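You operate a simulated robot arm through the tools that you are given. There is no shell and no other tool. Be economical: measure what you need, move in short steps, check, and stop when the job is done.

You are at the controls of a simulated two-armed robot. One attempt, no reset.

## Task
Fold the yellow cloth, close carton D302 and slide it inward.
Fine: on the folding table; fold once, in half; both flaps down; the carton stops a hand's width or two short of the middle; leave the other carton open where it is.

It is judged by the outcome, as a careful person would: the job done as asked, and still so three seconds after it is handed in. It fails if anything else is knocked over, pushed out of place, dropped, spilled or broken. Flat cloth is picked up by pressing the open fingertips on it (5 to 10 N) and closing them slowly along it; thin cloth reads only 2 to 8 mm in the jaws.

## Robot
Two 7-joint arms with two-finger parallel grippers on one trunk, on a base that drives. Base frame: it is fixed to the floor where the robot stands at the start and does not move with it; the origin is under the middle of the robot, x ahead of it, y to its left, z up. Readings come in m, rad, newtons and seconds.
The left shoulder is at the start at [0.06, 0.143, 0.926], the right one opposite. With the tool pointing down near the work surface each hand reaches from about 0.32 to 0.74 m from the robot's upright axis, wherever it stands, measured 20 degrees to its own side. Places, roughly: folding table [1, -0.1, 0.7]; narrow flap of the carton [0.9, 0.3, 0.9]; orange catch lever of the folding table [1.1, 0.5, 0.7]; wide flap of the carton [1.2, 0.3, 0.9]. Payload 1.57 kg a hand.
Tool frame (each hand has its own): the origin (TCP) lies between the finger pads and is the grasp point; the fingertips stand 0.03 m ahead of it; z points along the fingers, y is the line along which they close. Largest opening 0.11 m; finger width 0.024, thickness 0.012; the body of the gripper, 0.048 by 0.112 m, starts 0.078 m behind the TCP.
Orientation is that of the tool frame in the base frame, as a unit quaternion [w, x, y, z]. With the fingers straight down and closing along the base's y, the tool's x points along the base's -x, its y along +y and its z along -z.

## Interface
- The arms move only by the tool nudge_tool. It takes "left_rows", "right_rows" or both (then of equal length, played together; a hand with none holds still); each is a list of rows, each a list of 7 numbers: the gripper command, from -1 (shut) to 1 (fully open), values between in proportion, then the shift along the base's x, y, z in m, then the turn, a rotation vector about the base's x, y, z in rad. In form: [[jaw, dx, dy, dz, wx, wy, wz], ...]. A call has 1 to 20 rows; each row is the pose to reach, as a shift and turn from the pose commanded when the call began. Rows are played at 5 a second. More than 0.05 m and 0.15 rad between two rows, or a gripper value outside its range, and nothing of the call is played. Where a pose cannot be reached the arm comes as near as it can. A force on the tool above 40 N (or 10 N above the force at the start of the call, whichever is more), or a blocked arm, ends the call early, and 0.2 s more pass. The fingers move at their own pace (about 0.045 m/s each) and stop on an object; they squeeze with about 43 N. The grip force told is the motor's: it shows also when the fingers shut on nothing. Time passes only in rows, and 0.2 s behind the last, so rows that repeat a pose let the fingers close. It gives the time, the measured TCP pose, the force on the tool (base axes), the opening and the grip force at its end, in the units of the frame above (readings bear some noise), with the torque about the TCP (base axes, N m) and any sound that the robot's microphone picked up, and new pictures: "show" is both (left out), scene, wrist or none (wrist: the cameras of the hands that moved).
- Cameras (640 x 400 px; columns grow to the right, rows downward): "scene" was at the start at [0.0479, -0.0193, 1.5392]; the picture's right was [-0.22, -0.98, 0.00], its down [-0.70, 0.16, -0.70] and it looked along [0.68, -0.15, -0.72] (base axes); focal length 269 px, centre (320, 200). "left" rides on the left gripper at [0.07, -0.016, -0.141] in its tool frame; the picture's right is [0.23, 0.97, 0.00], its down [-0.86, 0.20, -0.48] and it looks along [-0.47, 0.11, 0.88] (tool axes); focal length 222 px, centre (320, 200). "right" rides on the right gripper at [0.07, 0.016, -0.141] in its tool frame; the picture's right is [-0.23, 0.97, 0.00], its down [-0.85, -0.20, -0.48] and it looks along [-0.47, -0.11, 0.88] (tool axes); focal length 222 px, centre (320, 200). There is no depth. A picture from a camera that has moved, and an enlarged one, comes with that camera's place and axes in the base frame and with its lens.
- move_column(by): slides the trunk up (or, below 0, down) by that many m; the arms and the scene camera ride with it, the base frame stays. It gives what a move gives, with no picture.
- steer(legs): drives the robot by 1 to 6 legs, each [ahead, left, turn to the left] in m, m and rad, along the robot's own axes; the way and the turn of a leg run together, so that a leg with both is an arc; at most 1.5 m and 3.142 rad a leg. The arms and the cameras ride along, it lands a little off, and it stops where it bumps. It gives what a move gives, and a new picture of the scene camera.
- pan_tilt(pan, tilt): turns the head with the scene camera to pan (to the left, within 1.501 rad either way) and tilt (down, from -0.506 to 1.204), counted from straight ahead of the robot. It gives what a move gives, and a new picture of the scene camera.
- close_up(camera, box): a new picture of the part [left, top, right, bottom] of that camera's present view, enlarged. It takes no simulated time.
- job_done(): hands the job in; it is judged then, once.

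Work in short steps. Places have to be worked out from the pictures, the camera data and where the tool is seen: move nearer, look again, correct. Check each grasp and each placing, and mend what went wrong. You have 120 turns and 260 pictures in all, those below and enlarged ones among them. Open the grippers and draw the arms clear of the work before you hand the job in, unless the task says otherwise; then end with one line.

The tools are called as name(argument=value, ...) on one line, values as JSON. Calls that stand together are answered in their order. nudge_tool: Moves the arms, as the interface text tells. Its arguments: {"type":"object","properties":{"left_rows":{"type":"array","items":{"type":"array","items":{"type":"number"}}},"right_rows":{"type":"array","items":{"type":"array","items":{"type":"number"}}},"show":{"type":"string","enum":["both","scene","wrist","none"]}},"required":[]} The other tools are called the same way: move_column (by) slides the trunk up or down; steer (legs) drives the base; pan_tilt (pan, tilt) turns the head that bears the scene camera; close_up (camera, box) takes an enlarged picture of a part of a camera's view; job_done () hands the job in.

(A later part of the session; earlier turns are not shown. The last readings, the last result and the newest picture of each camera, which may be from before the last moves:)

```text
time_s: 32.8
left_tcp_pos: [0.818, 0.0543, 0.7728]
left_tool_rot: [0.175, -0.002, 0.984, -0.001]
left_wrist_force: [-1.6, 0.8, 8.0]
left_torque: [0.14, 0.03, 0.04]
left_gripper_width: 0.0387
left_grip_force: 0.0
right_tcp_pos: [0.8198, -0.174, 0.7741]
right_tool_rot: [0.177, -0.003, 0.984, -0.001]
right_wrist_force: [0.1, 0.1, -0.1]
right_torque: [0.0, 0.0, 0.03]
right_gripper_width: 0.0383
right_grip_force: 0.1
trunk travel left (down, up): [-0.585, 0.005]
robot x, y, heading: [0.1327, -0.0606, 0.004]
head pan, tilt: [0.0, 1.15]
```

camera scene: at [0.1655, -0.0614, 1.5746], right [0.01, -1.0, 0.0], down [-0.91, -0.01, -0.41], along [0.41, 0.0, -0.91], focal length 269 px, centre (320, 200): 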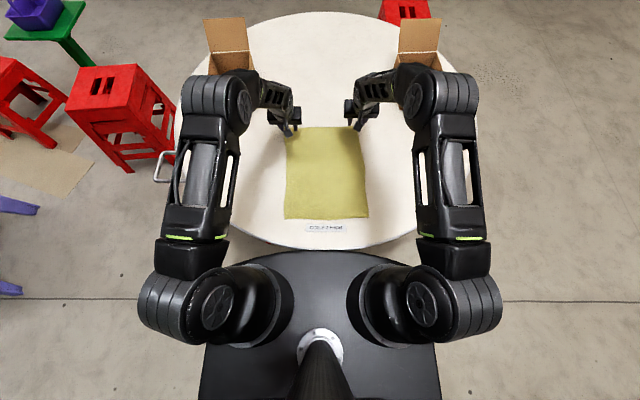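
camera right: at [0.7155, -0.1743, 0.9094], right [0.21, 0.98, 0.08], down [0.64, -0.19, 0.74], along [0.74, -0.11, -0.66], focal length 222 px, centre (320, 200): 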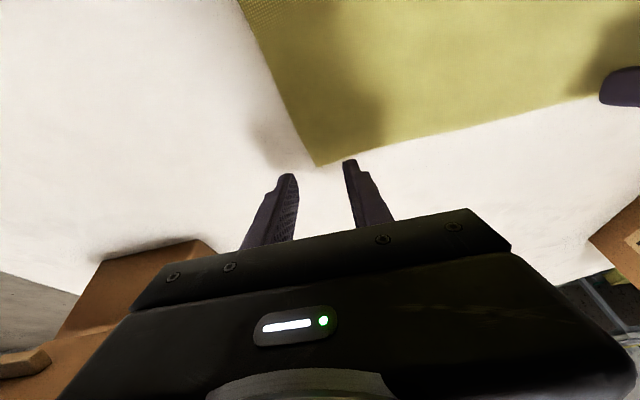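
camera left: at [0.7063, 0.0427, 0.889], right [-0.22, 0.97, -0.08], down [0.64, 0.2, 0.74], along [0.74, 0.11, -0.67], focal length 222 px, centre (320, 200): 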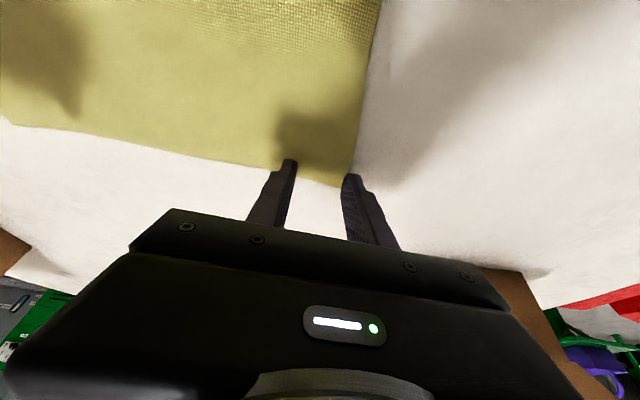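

Left tips press with 8 N at TCP z 0.773; right is just short. I lower the right by small steps to match.

nudge_tool(right_rows=[[-0.3, 0, 0, -0.002, 0, 0, 0], [-0.3, 0, 0, -0.003, 0, 0, 0]])

```text
time_s: 33.4
left_tcp_pos: [0.8148, 0.054, 0.7732]
left_tool_rot: [0.175, -0.002, 0.985, -0.001]
left_wrist_force: [2.2, 0.8, 7.2]
left_torque: [0.13, -0.07, -0.03]
left_gripper_width: 0.0387
left_grip_force: 0.0
right_tcp_pos: [0.8189, -0.1738, 0.7735]
right_tool_rot: [0.177, -0.002, 0.984, 0.0]
right_wrist_force: [1.1, -3.3, 13.7]
right_torque: [-0.27, 0.0, -0.04]
right_gripper_width: 0.0389
right_grip_force: 0.0
trunk travel left (down, up): [-0.585, 0.005]
robot x, y, heading: [0.1376, -0.0591, 0.011]
head pan, tilt: [0.0, 1.15]
camera scene: at [0.1627, -0.0614, 1.5749], right [0.01, -1.0, 0.0], down [-0.91, 0.0, -0.41], along [0.41, 0.0, -0.91], focal length 269 px, centre (320, 200)
camera right: at [0.7042, -0.157, 0.8814], right [0.21, 0.97, 0.08], down [0.63, -0.2, 0.75], along [0.74, -0.11, -0.66], focal length 222 px, centre (320, 200)
```

scene: 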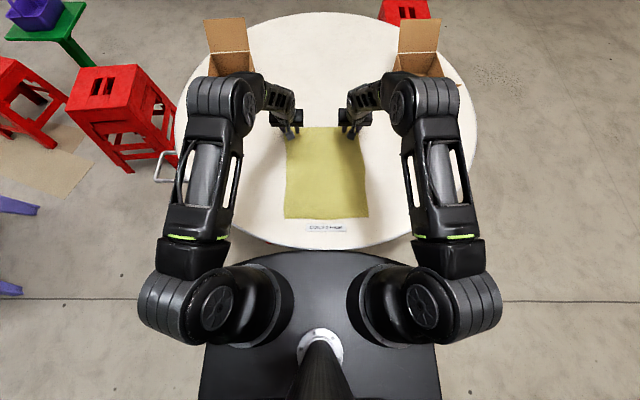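
right: 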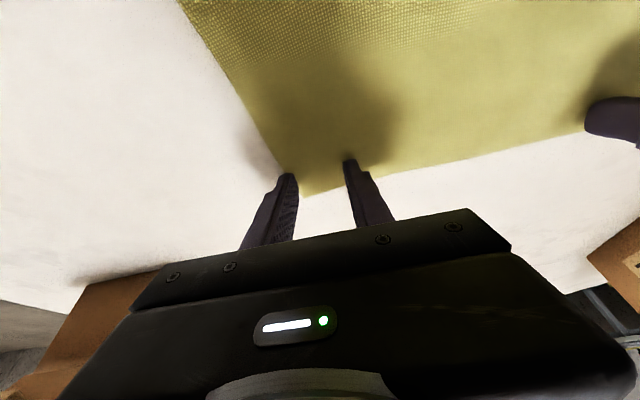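

Right presses at 13.7 N with its outer finger on the very edge; I lift a hair, shift inward 8 mm, then press again at about 8 N.

nudge_tool(right_rows=[[-0.3, 0, 0, 0.01, 0, 0, 0], [-0.3, 0, 0.01, 0.01, 0, 0, 0], [-0.3, 0, 0.01, 0.003, 0, 0, 0], [-0.3, 0, 0.01, 0.001, 0, 0, 0]], show="wrist")

close_up(camera="left", box=[200, 80, 440, 230])

```text
time_s: 34.4
left_tcp_pos: [0.8149, 0.0542, 0.7734]
left_tool_rot: [0.175, -0.003, 0.985, 0.0]
left_wrist_force: [-0.1, 0.1, 15.5]
left_torque: [0.26, 0.02, 0.0]
left_gripper_width: 0.0386
left_grip_force: 0.0
right_tcp_pos: [0.8174, -0.1631, 0.7732]
right_tool_rot: [0.176, -0.003, 0.984, -0.001]
right_wrist_force: [0.0, -0.5, 0.6]
right_torque: [-0.02, 0.05, 0.03]
right_gripper_width: 0.0389
right_grip_force: 0.0
trunk travel left (down, up): [-0.585, 0.005]
robot x, y, heading: [0.1352, -0.0599, 0.002]
head pan, tilt: [0.0, 1.15]
camera right: at [0.7036, -0.146, 0.8821], right [0.21, 0.98, 0.08], down [0.64, -0.19, 0.74], along [0.74, -0.11, -0.66], focal length 222 px, centre (320, 200)
```

right: 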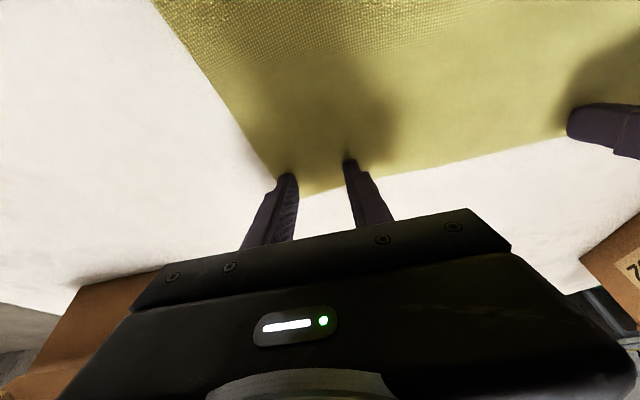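

```text
2.67 times, centred on (320, 155) of left
camera zoom: at [0.7017, 0.0369, 0.8824], right [-0.22, 0.97, -0.08], down [0.64, 0.2, 0.74], along [0.74, 0.11, -0.66], focal length 592 px, centre (320, 320)
```

zoom: 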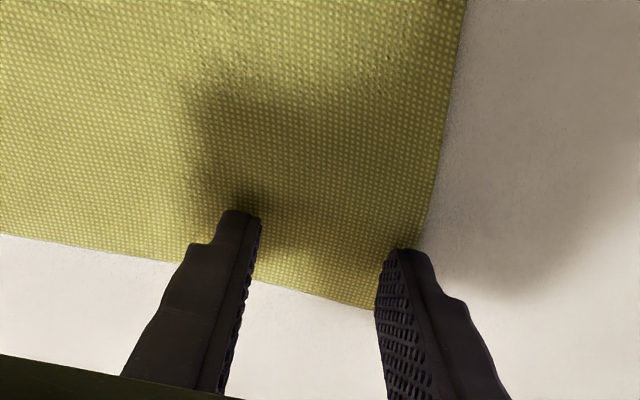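

Left outer finger is at the cloth's edge and presses 15 N; I shift it inward 8 mm with a lighter press, and press the right a touch.

nudge_tool(left_rows=[[-0.3, 0, 0, 0.008, 0, 0, 0], [-0.3, 0, -0.008, 0.008, 0, 0, 0], [-0.3, 0, -0.008, 0.002, 0, 0, 0], [-0.3, 0, -0.008, 0.0005, 0, 0, 0]], right_rows=[[-0.3, 0, 0, 0, 0, 0, 0], [-0.3, 0, 0, 0, 0, 0, 0], [-0.3, 0, 0, -0.001, 0, 0, 0], [-0.3, 0, 0, -0.0015, 0, 0, 0]], show="none")

```text
time_s: 35.4
left_tcp_pos: [0.8162, 0.0472, 0.7736]
left_tool_rot: [0.175, -0.003, 0.985, 0.0]
left_wrist_force: [-1.5, 0.6, 10.7]
left_torque: [0.18, 0.06, 0.04]
left_gripper_width: 0.0386
left_grip_force: 0.1
right_tcp_pos: [0.8194, -0.1619, 0.7737]
right_tool_rot: [0.177, -0.003, 0.984, -0.001]
right_wrist_force: [1.0, -1.4, 9.1]
right_torque: [-0.05, -0.08, 0.03]
right_gripper_width: 0.0384
right_grip_force: 0.0
trunk travel left (down, up): [-0.585, 0.005]
robot x, y, heading: [0.135, -0.0604, 0.007]
head pan, tilt: [0.0, 1.15]
```

Both press at about 10 N. Now I close slowly along the cloth.

nudge_tool(left_rows=[[-0.4, 0, 0, 0, 0, 0, 0], [-0.5, 0, 0, 0, 0, 0, 0], [-0.6, 0, 0, 0, 0, 0, 0], [-0.7, 0, 0, 0, 0, 0, 0], [-0.8, 0, 0, 0, 0, 0, 0], [-0.9, 0, 0, 0, 0, 0, 0], [-1, 0, 0, 0, 0, 0, 0], [-1, 0, 0, 0, 0, 0, 0], [-1, 0, 0, 0, 0, 0, 0]], right_rows=[[-0.4, 0, 0, 0, 0, 0, 0], [-0.5, 0, 0, 0, 0, 0, 0], [-0.6, 0, 0, 0, 0, 0, 0], [-0.7, 0, 0, 0, 0, 0, 0], [-0.8, 0, 0, 0, 0, 0, 0], [-0.9, 0, 0, 0, 0, 0, 0], [-1, 0, 0, 0, 0, 0, 0], [-1, 0, 0, 0, 0, 0, 0], [-1, 0, 0, 0, 0, 0, 0]], show="wrist")

```text
time_s: 37.4
left_tcp_pos: [0.8152, 0.0452, 0.7735]
left_tool_rot: [0.175, -0.003, 0.985, -0.001]
left_wrist_force: [0.2, -11.9, 13.8]
left_torque: [-0.36, -0.03, 0.03]
left_gripper_width: 0.0018
left_grip_force: 23.6
right_tcp_pos: [0.8188, -0.1603, 0.7723]
right_tool_rot: [0.176, -0.004, 0.984, 0.001]
right_wrist_force: [-0.7, 11.7, 18.7]
right_torque: [0.33, 0.01, 0.08]
right_gripper_width: 0.0021
right_grip_force: 23.5
trunk travel left (down, up): [-0.585, 0.005]
robot x, y, heading: [0.1366, -0.06, 0.002]
head pan, tilt: [0.0, 1.15]
camera right: at [0.7027, -0.1449, 0.8814], right [0.21, 0.98, 0.08], down [0.64, -0.2, 0.75], along [0.74, -0.1, -0.66], focal length 222 px, centre (320, 200)
camera left: at [0.7009, 0.0276, 0.8823], right [-0.22, 0.97, -0.08], down [0.64, 0.2, 0.74], along [0.74, 0.11, -0.66], focal length 222 px, centre (320, 200)
```

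right: 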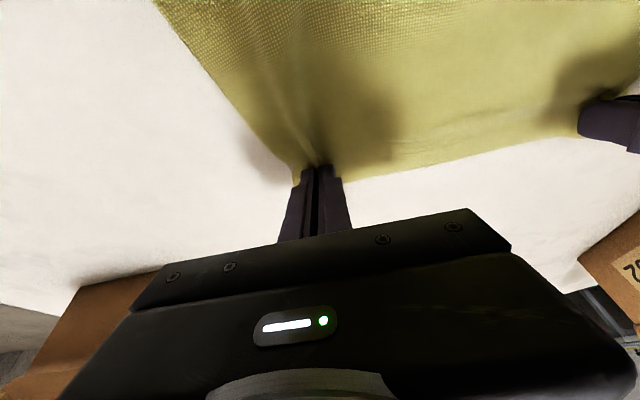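
left: 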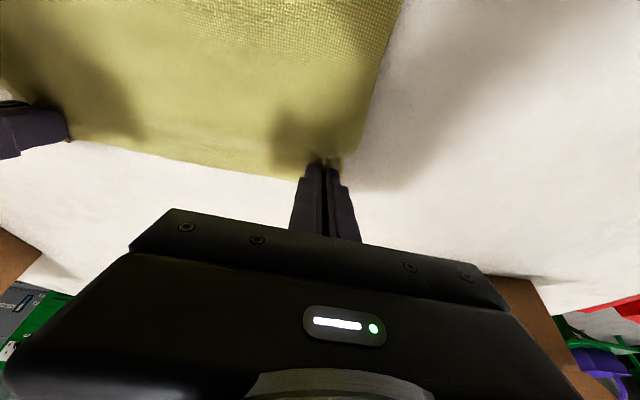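

Both jaws read ~2 mm on cloth. I lift along the first half of the folding arc and check.

nudge_tool(left_rows=[[-1, -0.003, 0, 0.028, 0, 0.02, 0], [-1, -0.012, 0, 0.056, 0, 0.04, 0], [-1, -0.027, 0, 0.081, 0, 0.06, 0], [-1, -0.047, 0, 0.103, 0, 0.085, 0], [-1, -0.071, 0, 0.121, 0, 0.11, 0], [-1, -0.099, 0, 0.134, 0, 0.13, 0], [-1, -0.129, 0, 0.142, 0, 0.155, 0], [-1, -0.16, 0, 0.145, 0, 0.175, 0]], right_rows=[[-1, -0.003, 0, 0.028, 0, 0.02, 0], [-1, -0.012, 0, 0.056, 0, 0.04, 0], [-1, -0.027, 0, 0.081, 0, 0.06, 0], [-1, -0.047, 0, 0.103, 0, 0.085, 0], [-1, -0.071, 0, 0.121, 0, 0.11, 0], [-1, -0.099, 0, 0.134, 0, 0.13, 0], [-1, -0.129, 0, 0.142, 0, 0.155, 0], [-1, -0.16, 0, 0.145, 0, 0.175, 0]])

```text
time_s: 39.2
left_tcp_pos: [0.658, 0.0457, 0.9169]
left_tool_rot: [0.088, -0.004, 0.996, 0.0]
left_wrist_force: [0.8, -13.2, -0.3]
left_torque: [-0.35, -0.03, 0.12]
left_gripper_width: 0.0018
left_grip_force: 23.2
right_tcp_pos: [0.6593, -0.161, 0.9178]
right_tool_rot: [0.089, -0.002, 0.996, 0.0]
right_wrist_force: [-0.9, 12.5, 0.1]
right_torque: [0.4, -0.01, 0.02]
right_gripper_width: 0.0021
right_grip_force: 23.9
trunk travel left (down, up): [-0.585, 0.005]
robot x, y, heading: [0.1388, -0.0574, 0.005]
head pan, tilt: [0.0, 1.15]
camera scene: at [0.1634, -0.0614, 1.5746], right [0.01, -1.0, 0.0], down [-0.91, -0.01, -0.41], along [0.41, 0.0, -0.91], focal length 269 px, centre (320, 200)
camera right: at [0.5643, -0.1451, 1.0448], right [0.22, 0.97, 0.04], down [0.76, -0.2, 0.62], along [0.61, -0.11, -0.78], focal length 222 px, centre (320, 200)
camera left: at [0.5641, 0.0276, 1.0443], right [-0.23, 0.97, -0.04], down [0.76, 0.2, 0.62], along [0.61, 0.11, -0.78], focal length 222 px, centre (320, 200)
```

scene: 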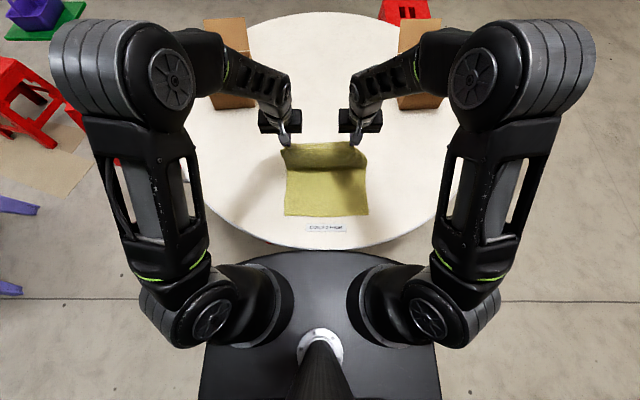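
right: 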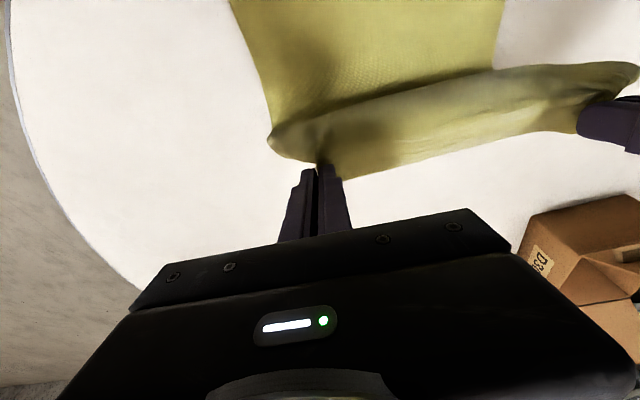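
left: 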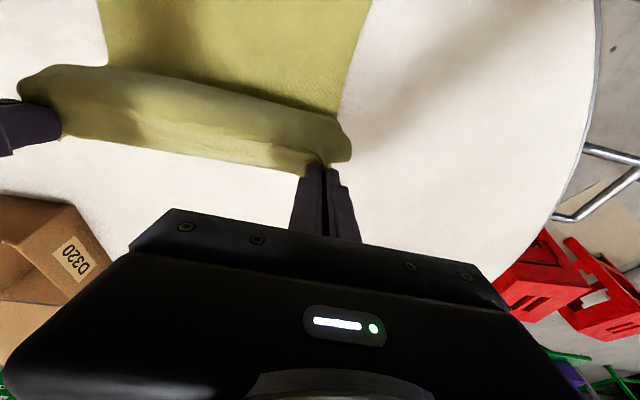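

The cloth is lifted cleanly and the near edge hasn't moved. I finish the arc, easing the hands 3 mm together to relieve tension.

nudge_tool(left_rows=[[-1, -0.031, -0.001, -0.003, 0, 0.02, 0], [-1, -0.061, -0.002, -0.01, 0, 0.04, 0], [-1, -0.089, -0.003, -0.023, 0, 0.06, 0], [-1, -0.113, -0.003, -0.04, 0, 0.085, 0], [-1, -0.133, -0.003, -0.062, 0, 0.11, 0], [-1, -0.149, -0.003, -0.086, 0, 0.13, 0], [-1, -0.158, -0.003, -0.113, 0, 0.155, 0], [-1, -0.162, -0.003, -0.128, 0, 0.175, 0]], right_rows=[[-1, -0.031, 0.001, -0.003, 0, 0.02, 0], [-1, -0.061, 0.002, -0.01, 0, 0.04, 0], [-1, -0.089, 0.003, -0.023, 0, 0.06, 0], [-1, -0.113, 0.003, -0.04, 0, 0.085, 0], [-1, -0.133, 0.003, -0.062, 0, 0.11, 0], [-1, -0.147, 0.003, -0.086, 0, 0.13, 0], [-1, -0.154, 0.003, -0.113, 0, 0.155, 0], [-1, -0.157, 0.003, -0.128, 0, 0.175, 0]])

```text
time_s: 41.0
left_tcp_pos: [0.4956, 0.0426, 0.7876]
left_tool_rot: [0.001, -0.003, 1.0, 0.0]
left_wrist_force: [1.3, -4.9, 0.7]
left_torque: [-0.13, -0.01, 0.08]
left_gripper_width: 0.0017
left_grip_force: 23.2
right_tcp_pos: [0.5018, -0.1575, 0.7887]
right_tool_rot: [0.001, -0.003, 1.0, 0.0]
right_wrist_force: [-0.7, 5.3, 0.2]
right_torque: [0.16, 0.04, -0.05]
right_gripper_width: 0.002
right_grip_force: 23.4
trunk travel left (down, up): [-0.585, 0.005]
robot x, y, heading: [0.1374, -0.0618, 0.001]
head pan, tilt: [0.0, 1.15]
camera scene: at [0.165, -0.0612, 1.5746], right [0.01, -1.0, 0.0], down [-0.91, -0.01, -0.41], along [0.41, 0.0, -0.91], focal length 269 px, centre (320, 200)
camera right: at [0.4307, -0.1426, 0.9298], right [0.22, 0.98, 0.0], down [0.86, -0.19, 0.48], along [0.47, -0.11, -0.88], focal length 222 px, centre (320, 200)
camera left: at [0.4266, 0.025, 0.9294], right [-0.23, 0.97, 0.0], down [0.85, 0.2, 0.48], along [0.47, 0.11, -0.88], focal length 222 px, centre (320, 200)
```

scene: 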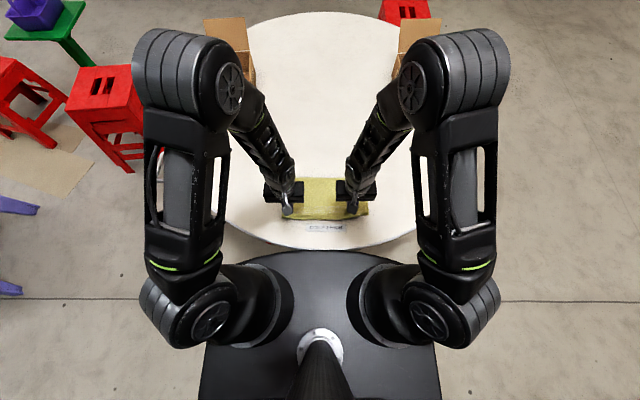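
right: 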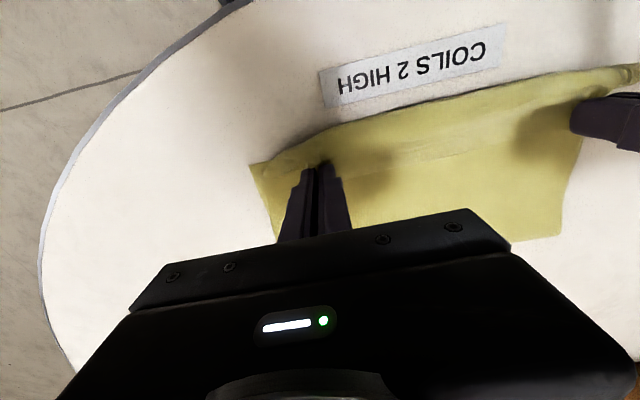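
left: 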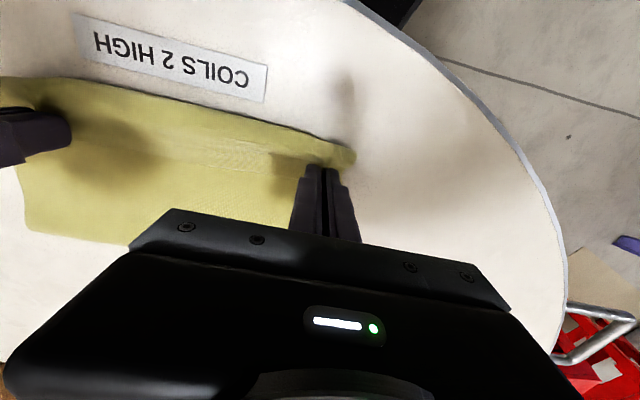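

Edges look nearly aligned; I look closely before releasing.

close_up(camera="left", box=[160, 60, 400, 210])

close_up(camera="right", box=[220, 60, 460, 210])

```text
2.67 times, centred on (280, 135) of left
camera zoom: at [0.4266, 0.025, 0.9294], right [-0.23, 0.97, 0.0], down [0.85, 0.2, 0.48], along [0.47, 0.11, -0.88], focal length 592 px, centre (427, 373)
```

zoom: 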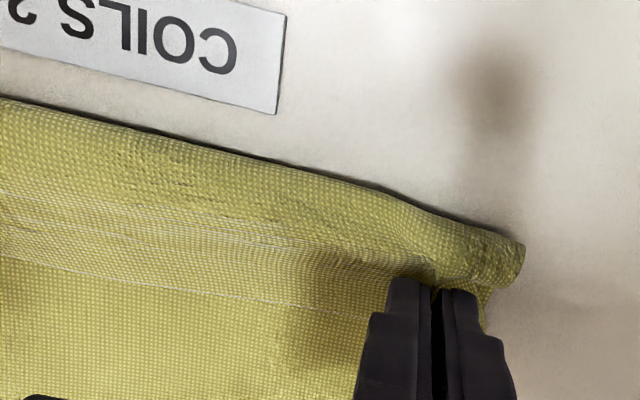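

```text
2.67 times, centred on (340, 135) of right
camera zoom: at [0.4307, -0.1426, 0.9298], right [0.22, 0.98, 0.0], down [0.86, -0.19, 0.48], along [0.47, -0.11, -0.88], focal length 592 px, centre (267, 373)
```

zoom: 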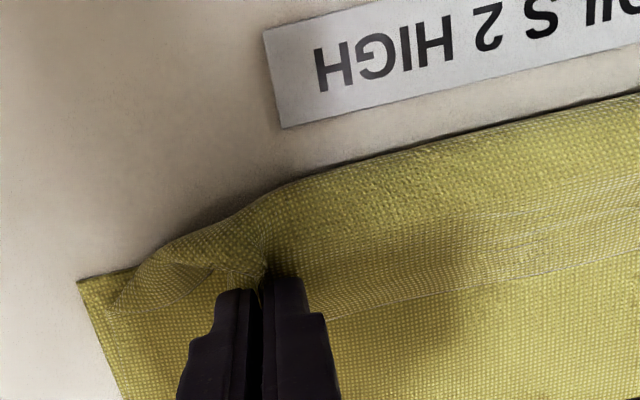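

The free edge overshoots by about 1 cm; I shift 8 mm back away, lower to the cloth, open slightly, and rise.

nudge_tool(left_rows=[[-1, 0.005, 0, -0.003, 0, 0, 0], [-1, 0.009, 0, -0.007, 0, 0, 0], [-1, 0.009, 0, -0.01, 0, 0, 0], [-0.8, 0.009, 0, -0.01, 0, 0, 0], [-0.6, 0.009, 0, -0.01, 0, 0, 0], [-0.5, 0.009, 0, -0.008, 0, 0, 0], [-0.5, 0.009, 0, 0.01, 0, 0, 0], [-0.5, 0.009, 0, 0.05, 0, 0, 0], [-0.5, 0.009, 0.02, 0.1, 0, 0, 0]], right_rows=[[-1, 0.005, 0, -0.003, 0, 0, 0], [-1, 0.009, 0, -0.007, 0, 0, 0], [-1, 0.009, 0, -0.011, 0, 0, 0], [-0.8, 0.009, 0, -0.011, 0, 0, 0], [-0.6, 0.009, 0, -0.011, 0, 0, 0], [-0.5, 0.009, 0, -0.008, 0, 0, 0], [-0.5, 0.009, 0, 0.01, 0, 0, 0], [-0.5, 0.009, 0, 0.05, 0, 0, 0], [-0.5, 0.009, -0.02, 0.1, 0, 0, 0]])

```text
refused: row 9 steps farther than a row can; nothing moved
```

Same again with a smaller last step.

nudge_tool(left_rows=[[-1, 0.005, 0, -0.003, 0, 0, 0], [-1, 0.009, 0, -0.007, 0, 0, 0], [-1, 0.009, 0, -0.01, 0, 0, 0], [-0.8, 0.009, 0, -0.01, 0, 0, 0], [-0.6, 0.009, 0, -0.01, 0, 0, 0], [-0.5, 0.009, 0, -0.008, 0, 0, 0], [-0.5, 0.009, 0, 0.01, 0, 0, 0], [-0.5, 0.009, 0, 0.05, 0, 0, 0], [-0.5, 0.009, 0.02, 0.09, 0, 0, 0]], right_rows=[[-1, 0.005, 0, -0.003, 0, 0, 0], [-1, 0.009, 0, -0.007, 0, 0, 0], [-1, 0.009, 0, -0.011, 0, 0, 0], [-0.8, 0.009, 0, -0.011, 0, 0, 0], [-0.6, 0.009, 0, -0.011, 0, 0, 0], [-0.5, 0.009, 0, -0.008, 0, 0, 0], [-0.5, 0.009, 0, 0.01, 0, 0, 0], [-0.5, 0.009, 0, 0.05, 0, 0, 0], [-0.5, 0.009, -0.02, 0.09, 0, 0, 0]])

```text
time_s: 43.0
left_tcp_pos: [0.5031, 0.0635, 0.8803]
left_tool_rot: [0.0, -0.003, 1.0, 0.0]
left_wrist_force: [0.5, 0.8, 0.2]
left_torque: [-0.01, -0.01, 0.02]
left_gripper_width: 0.0278
left_grip_force: 0.1
right_tcp_pos: [0.5088, -0.1796, 0.8779]
right_tool_rot: [0.001, -0.003, 1.0, 0.0]
right_wrist_force: [-0.7, 0.7, 0.1]
right_torque: [-0.02, -0.03, -0.01]
right_gripper_width: 0.0275
right_grip_force: 0.0
trunk travel left (down, up): [-0.585, 0.005]
robot x, y, heading: [0.1331, -0.0605, 0.007]
head pan, tilt: [0.0, 1.15]
camera scene: at [0.1632, -0.0613, 1.5745], right [0.01, -1.0, 0.0], down [-0.91, -0.01, -0.41], along [0.41, 0.0, -0.91], focal length 269 px, centre (320, 200)
camera right: at [0.4386, -0.1643, 1.0184], right [0.22, 0.98, 0.0], down [0.86, -0.19, 0.48], along [0.47, -0.11, -0.88], focal length 222 px, centre (320, 200)
camera left: at [0.4335, 0.0466, 1.0208], right [-0.23, 0.97, 0.0], down [0.85, 0.2, 0.48], along [0.47, 0.11, -0.88], focal length 222 px, centre (320, 200)
```

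scene: 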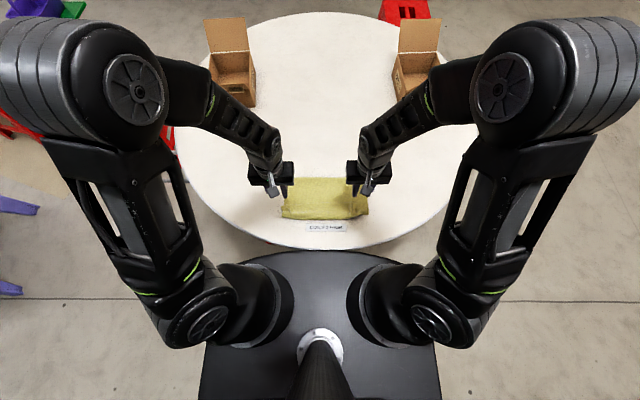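
right: 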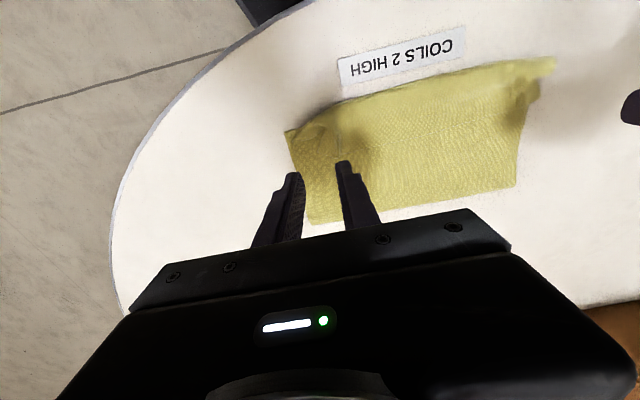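
left: 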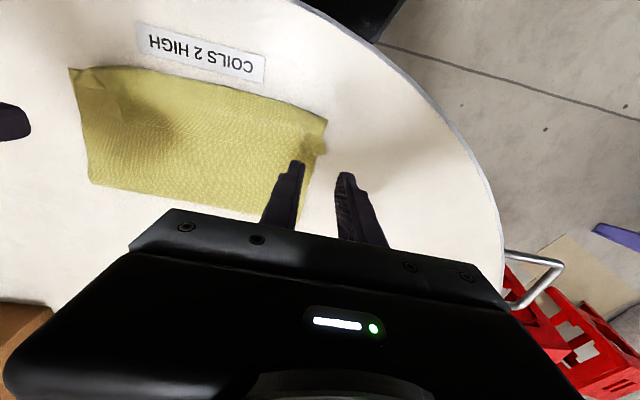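

Folded; both hands released. I zoom in on the fold.

close_up(camera="left", box=[50, 40, 370, 240])

close_up(camera="right", box=[260, 40, 580, 240])

```text
2.00 times, centred on (210, 140) of left
camera zoom: at [0.4335, 0.0466, 1.0208], right [-0.23, 0.97, 0.0], down [0.85, 0.2, 0.48], along [0.47, 0.11, -0.88], focal length 444 px, centre (540, 320)
```

zoom: 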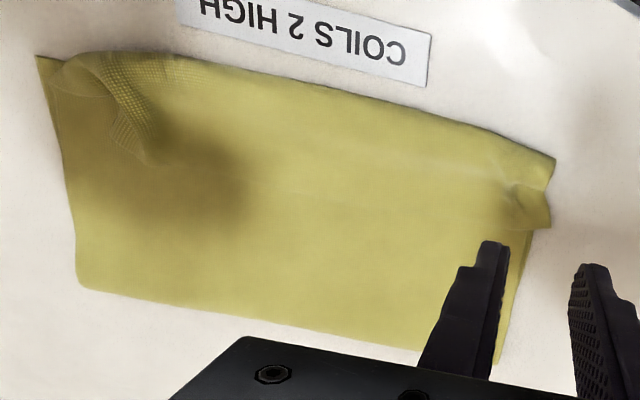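

```text
2.00 times, centred on (420, 140) of right
camera zoom: at [0.4386, -0.1643, 1.0184], right [0.22, 0.98, 0.0], down [0.86, -0.19, 0.48], along [0.47, -0.11, -0.88], focal length 444 px, centre (120, 320)
```

zoom: 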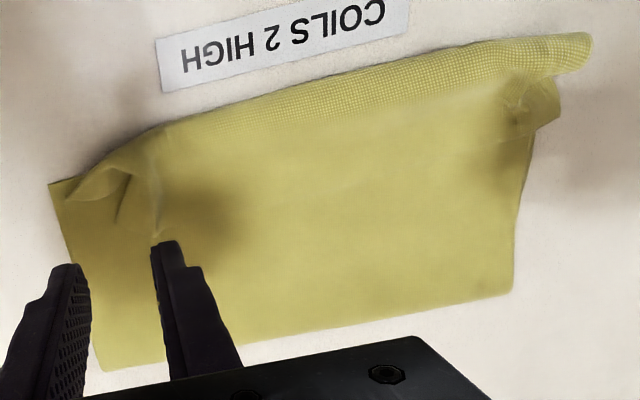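

The fold is neat enough: edges and corners match within ~1 cm. I raise the hands, back off, and drive round to the left side of the table between it and the stool.

nudge_tool(left_rows=[[-0.5, 0, 0.02, 0.04, 0, 0, 0], [-0.5, 0, 0.05, 0.08, 0, 0, 0], [-1, -0.02, 0.08, 0.12, 0, 0, 0], [-1, -0.04, 0.1, 0.15, 0, 0, 0], [-1, -0.05, 0.1, 0.18, 0, 0, 0]], right_rows=[[-0.5, 0, -0.02, 0.04, 0, 0, 0], [-0.5, 0, -0.03, 0.08, 0, 0, 0], [-1, -0.02, -0.03, 0.12, 0, 0, 0], [-1, -0.04, -0.03, 0.15, 0, 0, 0], [-1, -0.05, -0.03, 0.18, 0, 0, 0]], show="scene")

steer(legs=[[-0.35, 0, 0], [0, 0.95, 0], [0.55, 0, 0]])

pan_tilt(pan=-0.5, tilt=0.85)

```text
refused: row 3 steps farther than a row can; nothing moved
```

```text
time_s: 52.7
left_tcp_pos: [0.6942, 1.0356, 0.8785]
left_tool_rot: [-0.001, -0.006, 1.0, 0.001]
left_wrist_force: [0.5, 0.0, -0.3]
left_torque: [-0.02, 0.02, -0.01]
left_gripper_width: 0.0277
left_grip_force: 0.1
right_tcp_pos: [0.7024, 0.7908, 0.8764]
right_tool_rot: [0.0, -0.007, 1.0, 0.0]
right_wrist_force: [0.0, -0.7, -1.3]
right_torque: [0.01, -0.01, 0.01]
right_gripper_width: 0.0274
right_grip_force: 0.0
trunk travel left (down, up): [-0.585, 0.005]
robot x, y, heading: [0.3264, 0.9065, 0.015]
head pan, tilt: [0.0, 1.15]
camera scene: at [0.356, 0.9071, 1.5745], right [0.01, -1.0, 0.0], down [-0.91, -0.01, -0.41], along [0.41, 0.01, -0.91], focal length 269 px, centre (320, 200)
```

scene: 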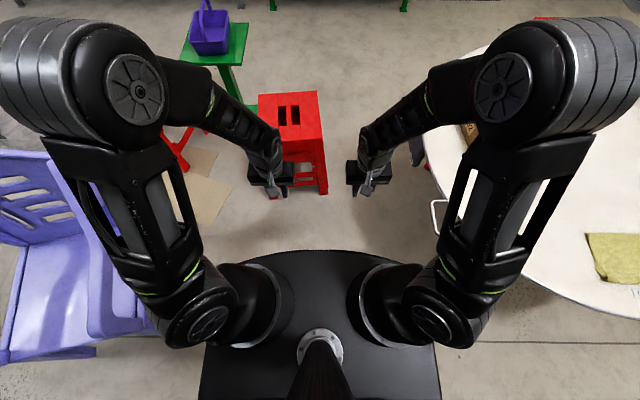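

```text
time_s: 53.6
left_tcp_pos: [0.6931, 1.035, 0.8792]
left_tool_rot: [0.0, -0.006, 1.0, 0.0]
left_wrist_force: [0.0, -0.4, -0.1]
left_torque: [0.01, -0.02, -0.03]
left_gripper_width: 0.0275
left_grip_force: 0.0
right_tcp_pos: [0.702, 0.7899, 0.8768]
right_tool_rot: [0.0, -0.006, 1.0, -0.001]
right_wrist_force: [0.1, -0.8, -0.4]
right_torque: [-0.01, 0.0, 0.01]
right_gripper_width: 0.0276
right_grip_force: 0.0
trunk travel left (down, up): [-0.585, 0.005]
robot x, y, heading: [0.3251, 0.9105, 0.018]
head pan, tilt: [-0.499, 0.85]
camera scene: at [0.3647, 0.8698, 1.5954], right [-0.47, -0.88, 0.0], down [-0.66, 0.35, -0.66], along [0.58, -0.31, -0.75], focal length 269 px, centre (320, 200)
```

scene: 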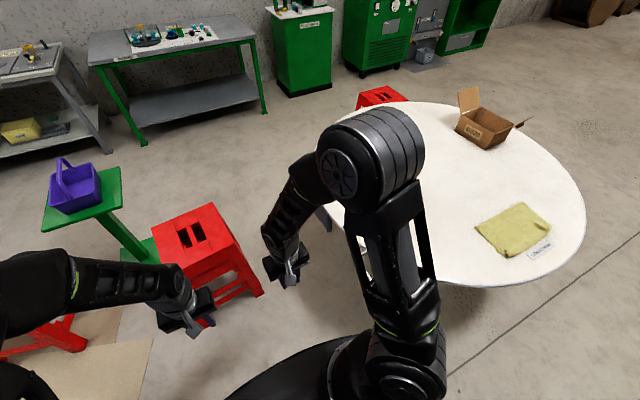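

No bump on the way. I raise the hands now (the earlier lift was refused), then turn to face the carton.

nudge_tool(left_rows=[[-0.5, 0, 0.0, 0.04, 0, 0, 0], [-0.5, 0, 0.0, 0.08, 0, 0, 0], [-1, 0, 0.0, 0.12, 0, 0, 0], [-1, 0, 0.0, 0.16, 0, 0, 0], [-1, 0, 0, 0.19, 0, 0, 0]], right_rows=[[-0.5, 0, 0, 0.04, 0, 0, 0], [-0.5, 0, 0, 0.08, 0, 0, 0], [-1, 0, 0, 0.12, 0, 0, 0], [-1, 0, 0, 0.16, 0, 0, 0], [-1, 0, 0, 0.19, 0, 0, 0]], show="none")

steer(legs=[[0, 0, -0.85]])

pan_tilt(pan=0.05, tilt=0.8)

```text
time_s: 54.8
left_tcp_pos: [0.6909, 1.0377, 1.0685]
left_tool_rot: [-0.001, -0.008, 1.0, 0.0]
left_wrist_force: [0.0, 0.6, 0.7]
left_torque: [-0.01, -0.01, 0.0]
left_gripper_width: 0.0
left_grip_force: 20.9
right_tcp_pos: [0.7008, 0.7906, 1.0693]
right_tool_rot: [0.001, -0.006, 1.0, 0.0]
right_wrist_force: [0.1, -0.2, 0.6]
right_torque: [0.0, 0.02, 0.02]
right_gripper_width: 0.0
right_grip_force: 21.7
trunk travel left (down, up): [-0.585, 0.005]
robot x, y, heading: [0.3266, 0.9088, 0.013]
head pan, tilt: [-0.499, 0.85]
```

```text
time_s: 57.5
left_tcp_pos: [0.6603, 0.7129, 1.0682]
left_tool_rot: [0.001, 0.414, 0.91, -0.001]
left_wrist_force: [-0.2, -0.3, 0.0]
left_torque: [0.0, 0.0, 0.0]
left_gripper_width: 0.0
left_grip_force: 21.3
right_tcp_pos: [0.4802, 0.5471, 1.0675]
right_tool_rot: [0.0, 0.414, 0.91, 0.0]
right_wrist_force: [0.0, -1.1, -1.2]
right_torque: [-0.03, -0.03, 0.01]
right_gripper_width: 0.0
right_grip_force: 21.0
trunk travel left (down, up): [-0.585, 0.005]
robot x, y, heading: [0.328, 0.909, -0.854]
head pan, tilt: [-0.499, 0.85]
camera scene: at [0.3226, 0.8528, 1.5954], right [-0.98, -0.22, 0.0], down [-0.16, 0.73, -0.66], along [0.14, -0.64, -0.75], focal length 269 px, centre (320, 200)
```

scene: 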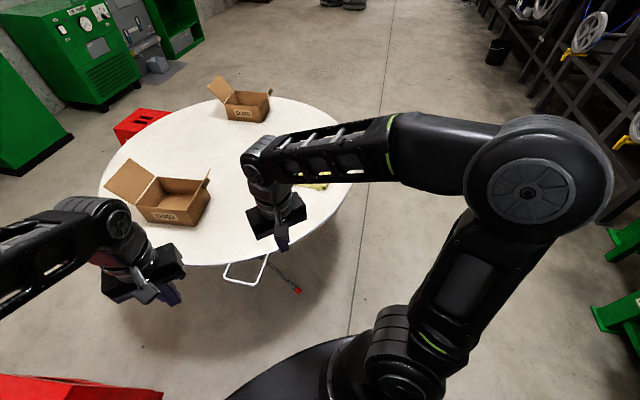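

```text
time_s: 58.4
left_tcp_pos: [0.6602, 0.7129, 1.0679]
left_tool_rot: [0.0, 0.414, 0.91, 0.0]
left_wrist_force: [0.6, 0.6, -0.3]
left_torque: [0.02, 0.02, 0.0]
left_gripper_width: 0.0
left_grip_force: 21.1
right_tcp_pos: [0.4805, 0.548, 1.0682]
right_tool_rot: [0.001, 0.414, 0.91, 0.0]
right_wrist_force: [-0.3, 0.8, -0.5]
right_torque: [0.03, -0.01, -0.02]
right_gripper_width: 0.0001
right_grip_force: 21.6
trunk travel left (down, up): [-0.585, 0.005]
robot x, y, heading: [0.3285, 0.91, -0.849]
head pan, tilt: [0.051, 0.799]
camera scene: at [0.3618, 0.8712, 1.5994], right [-0.72, -0.69, 0.0], down [-0.5, 0.52, -0.7], along [0.48, -0.5, -0.72], focal length 269 px, centre (320, 200)
```

scene: 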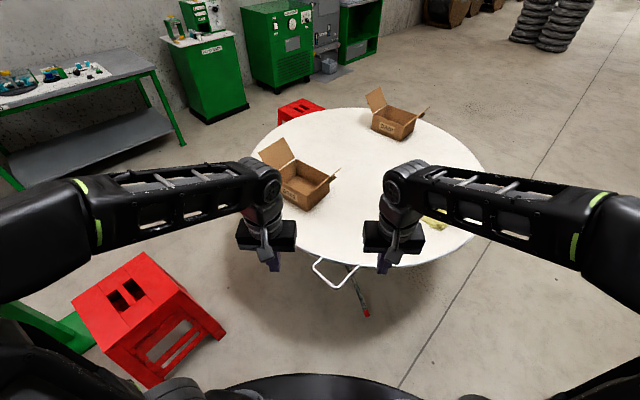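

Path is clear. I drive to about (0.72, 0.88) facing the carton, clear of the stool (x ≥ 1.08) and of the table handle at (0.61–0.73, 0.53).

steer(legs=[[0.275, 0.27, 0], [0, 0, -0.15]])

pan_tilt(pan=0.1, tilt=0.9)

```text
time_s: 61.5
left_tcp_pos: [1.0149, 0.6408, 1.0685]
left_tool_rot: [0.0, 0.477, 0.879, 0.0]
left_wrist_force: [-0.1, 0.0, -0.6]
left_torque: [0.0, -0.04, -0.02]
left_gripper_width: 0.0
left_grip_force: 21.2
right_tcp_pos: [0.8129, 0.5002, 1.0667]
right_tool_rot: [0.0, 0.477, 0.879, 0.0]
right_wrist_force: [0.3, 0.0, -0.6]
right_torque: [0.02, -0.01, 0.01]
right_gripper_width: 0.0001
right_grip_force: 21.0
trunk travel left (down, up): [-0.585, 0.005]
robot x, y, heading: [0.7096, 0.8804, -0.993]
head pan, tilt: [0.051, 0.799]
camera scene: at [0.7406, 0.8385, 1.5994], right [-0.81, -0.59, 0.0], down [-0.42, 0.58, -0.7], along [0.41, -0.56, -0.72], focal length 269 px, centre (320, 200)
```

scene: 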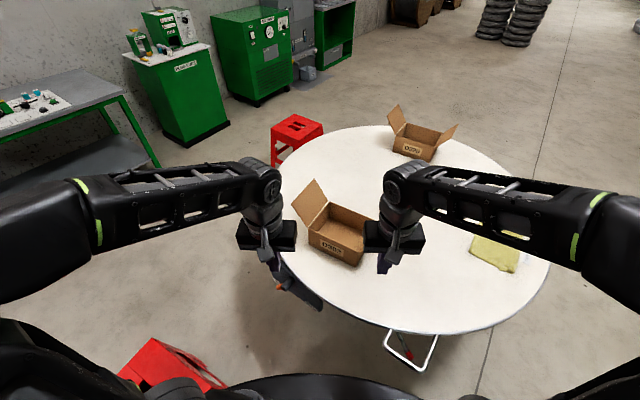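

```text
time_s: 62.2
left_tcp_pos: [1.0145, 0.64, 1.0675]
left_tool_rot: [0.0, 0.477, 0.879, 0.0]
left_wrist_force: [-0.9, 0.3, -0.4]
left_torque: [0.0, 0.02, -0.01]
left_gripper_width: 0.0002
left_grip_force: 21.1
right_tcp_pos: [0.8119, 0.5011, 1.0667]
right_tool_rot: [0.001, 0.477, 0.879, 0.0]
right_wrist_force: [0.1, 0.5, -0.4]
right_torque: [0.03, 0.0, -0.02]
right_gripper_width: 0.0
right_grip_force: 20.6
trunk travel left (down, up): [-0.585, 0.005]
robot x, y, heading: [0.7101, 0.8775, -0.994]
head pan, tilt: [0.099, 0.901]
camera scene: at [0.7411, 0.8451, 1.5915], right [-0.78, -0.63, 0.0], down [-0.49, 0.61, -0.62], along [0.39, -0.48, -0.78], focal length 269 px, centre (320, 200)
```

scene: 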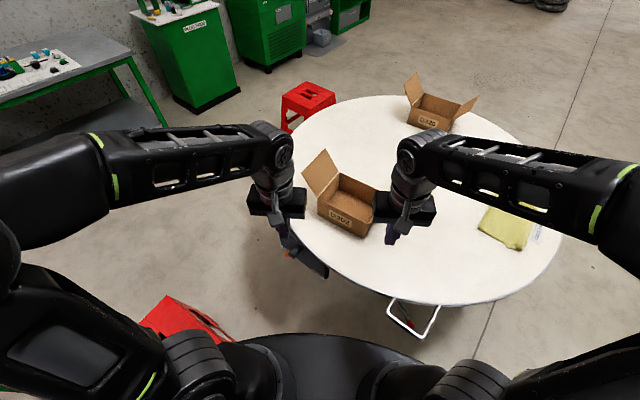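

In place. I zoom in on the carton and on the lever.

close_up(camera="scene", box=[290, 130, 450, 250])

close_up(camera="scene", box=[240, 190, 400, 300])

close_up(camera="scene", box=[460, 180, 580, 270])

```text
3.33 times, centred on (370, 190) of scene
camera zoom: at [0.7411, 0.8451, 1.5915], right [-0.78, -0.63, 0.0], down [-0.49, 0.61, -0.62], along [0.39, -0.48, -0.78], focal length 896 px, centre (153, 233)
```

zoom: 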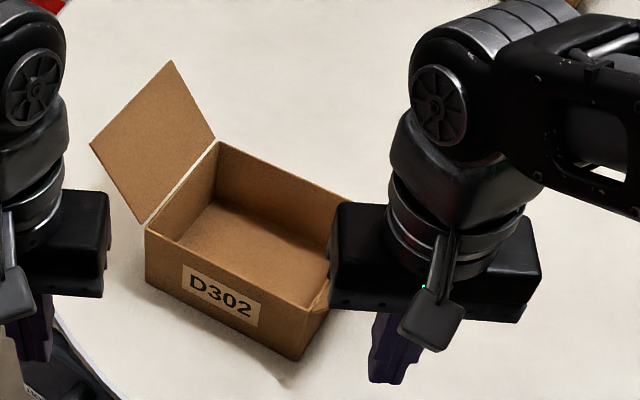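

```text
3.64 times, centred on (320, 245) of scene
camera zoom: at [0.7411, 0.8451, 1.5915], right [-0.78, -0.63, 0.0], down [-0.49, 0.61, -0.62], along [0.39, -0.48, -0.78], focal length 977 px, centre (320, 36)
```

zoom: 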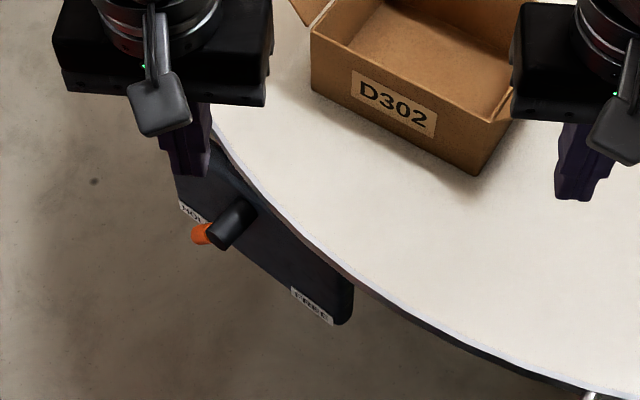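

```text
4.44 times, centred on (520, 225) of scene
camera zoom: at [0.7411, 0.8451, 1.5915], right [-0.78, -0.63, 0.0], down [-0.49, 0.61, -0.62], along [0.39, -0.48, -0.78], focal length 1194 px, centre (-569, 89)
```

zoom: 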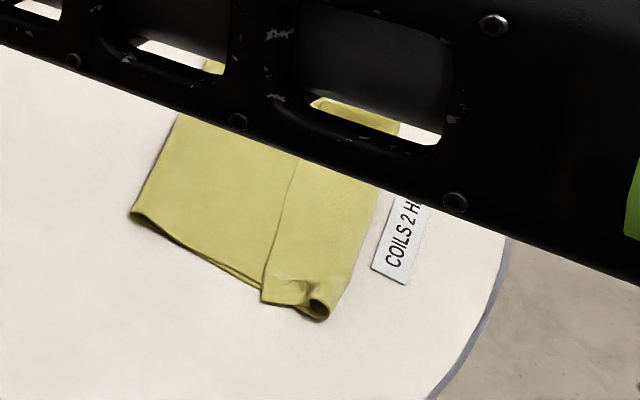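

The catch plate has two marks, one looks like "HOL…" and the other "FREE". I zoom to see where the lever stands.

close_up(camera="scene", box=[280, 225, 332, 275])

close_up(camera="left", box=[0, 0, 640, 400])

```text
8.00 times, centred on (306, 250) of scene
camera zoom: at [0.7411, 0.8451, 1.5915], right [-0.78, -0.63, 0.0], down [-0.49, 0.61, -0.62], along [0.39, -0.48, -0.78], focal length 2150 px, centre (432, -200)
```

zoom: 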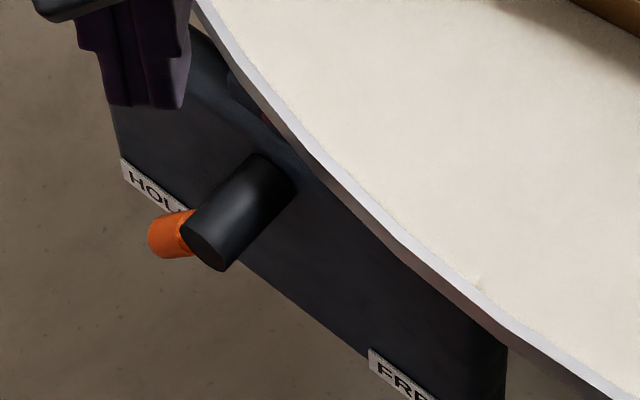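

```text
1.00 times, centred on (320, 200) of left (not enlarged: the box is as wide or as high as the picture)
camera zoom: at [0.9634, 0.6888, 1.2092], right [0.69, 0.72, 0.0], down [0.63, -0.61, 0.48], along [0.35, -0.33, -0.88], focal length 222 px, centre (320, 200)
```

zoom: 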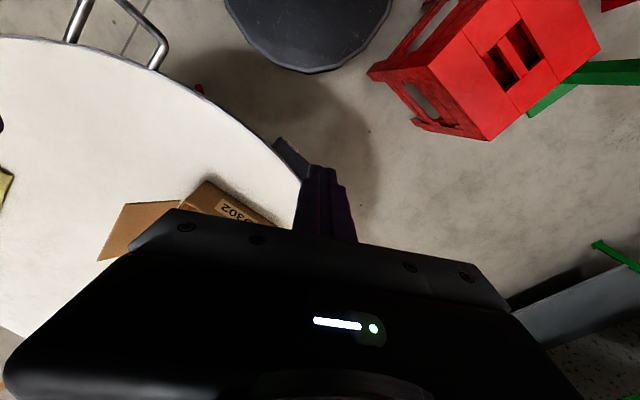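

The lever seems to point at HOLD, but I want a sure view. I move the left hand outward to the left so its camera looks at the catch from outside.

nudge_tool(left_rows=[[-1, 0.02, 0.04, -0.02, 0, 0, 0], [-1, 0.04, 0.08, -0.04, 0, 0, 0], [-1, 0.06, 0.12, -0.07, 0, 0, 0], [-1, 0.08, 0.15, -0.1, 0, 0, 0]], show="both")

close_up(camera="scene", box=[275, 215, 335, 275])

```text
refused: row 3 steps farther than a row can; nothing moved
```

```text
6.67 times, centred on (305, 245) of scene
camera zoom: at [0.7411, 0.8451, 1.5915], right [-0.78, -0.63, 0.0], down [-0.49, 0.61, -0.62], along [0.39, -0.48, -0.78], focal length 1791 px, centre (420, -100)
```

zoom: 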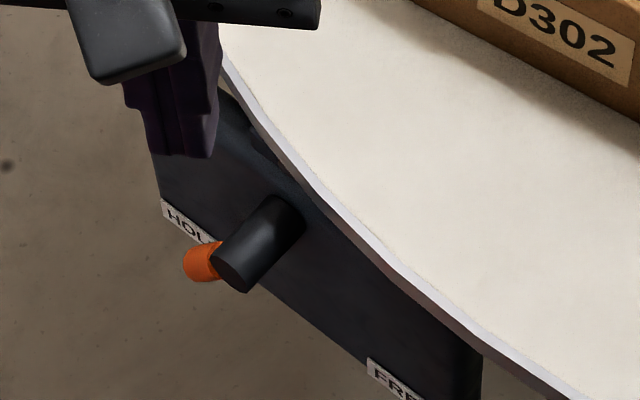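

Retry with smaller steps.

nudge_tool(left_rows=[[-1, 0.02, 0.04, -0.01, 0, 0, 0], [-1, 0.04, 0.08, -0.02, 0, 0, 0], [-1, 0.06, 0.12, -0.04, 0, 0, 0], [-1, 0.08, 0.15, -0.07, 0, 0, 0], [-1, 0.08, 0.15, -0.12, 0, 0, 0]], show="both")

```text
time_s: 63.4
left_tcp_pos: [1.1028, 0.7808, 0.9514]
left_tool_rot: [-0.003, 0.478, 0.878, 0.001]
left_wrist_force: [0.1, 0.3, 0.1]
left_torque: [0.03, 0.05, -0.02]
left_gripper_width: 0.0002
left_grip_force: 21.5
left hand out of reach, approached as far as the arm can: row 5
right_tcp_pos: [0.8139, 0.4996, 1.0678]
right_tool_rot: [-0.001, 0.476, 0.879, 0.0]
right_wrist_force: [0.1, -0.5, -1.2]
right_torque: [-0.02, 0.03, 0.0]
right_gripper_width: 0.0
right_grip_force: 20.8
trunk travel left (down, up): [-0.585, 0.005]
robot x, y, heading: [0.7104, 0.8799, -0.995]
head pan, tilt: [0.099, 0.901]
camera scene: at [0.7424, 0.8433, 1.5914], right [-0.78, -0.63, 0.0], down [-0.49, 0.61, -0.62], along [0.39, -0.48, -0.78], focal length 269 px, centre (320, 200)
camera left: at [1.052, 0.8302, 1.0934], right [0.69, 0.72, 0.0], down [0.63, -0.61, 0.47], along [0.34, -0.33, -0.88], focal length 222 px, centre (320, 200)
```

scene: 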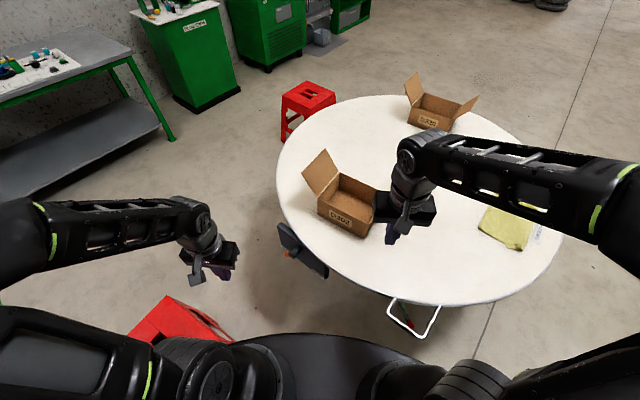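
left: 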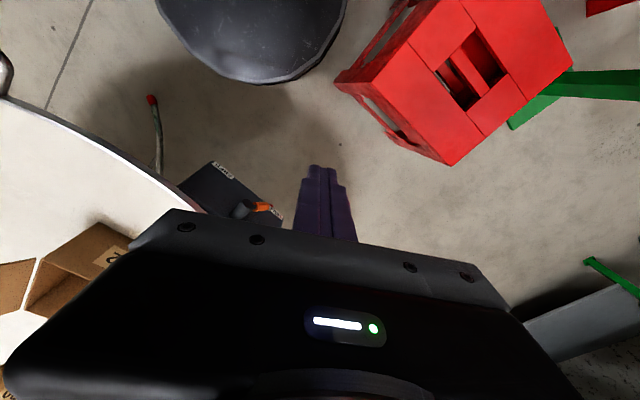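

close_up(camera="left", box=[170, 150, 300, 230])

close_up(camera="scene", box=[270, 215, 334, 285])

```text
4.92 times, centred on (235, 190) of left
camera zoom: at [1.052, 0.8302, 1.0934], right [0.69, 0.72, 0.0], down [0.63, -0.61, 0.47], along [0.34, -0.33, -0.88], focal length 1094 px, centre (738, 249)
```

zoom: 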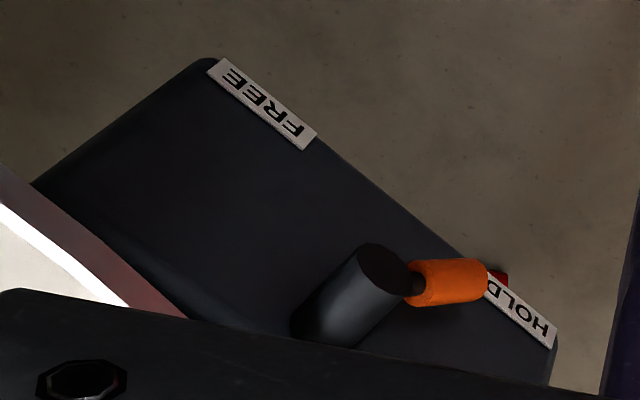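

```text
5.71 times, centred on (302, 250) of scene
camera zoom: at [0.7424, 0.8433, 1.5914], right [-0.78, -0.63, 0.0], down [-0.49, 0.61, -0.62], along [0.39, -0.48, -0.78], focal length 1535 px, centre (423, -86)
```

zoom: 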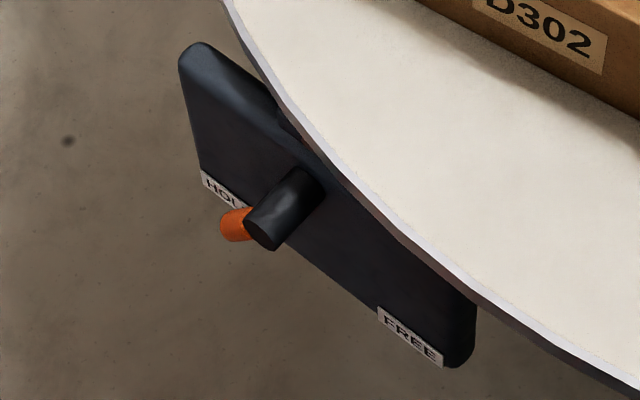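

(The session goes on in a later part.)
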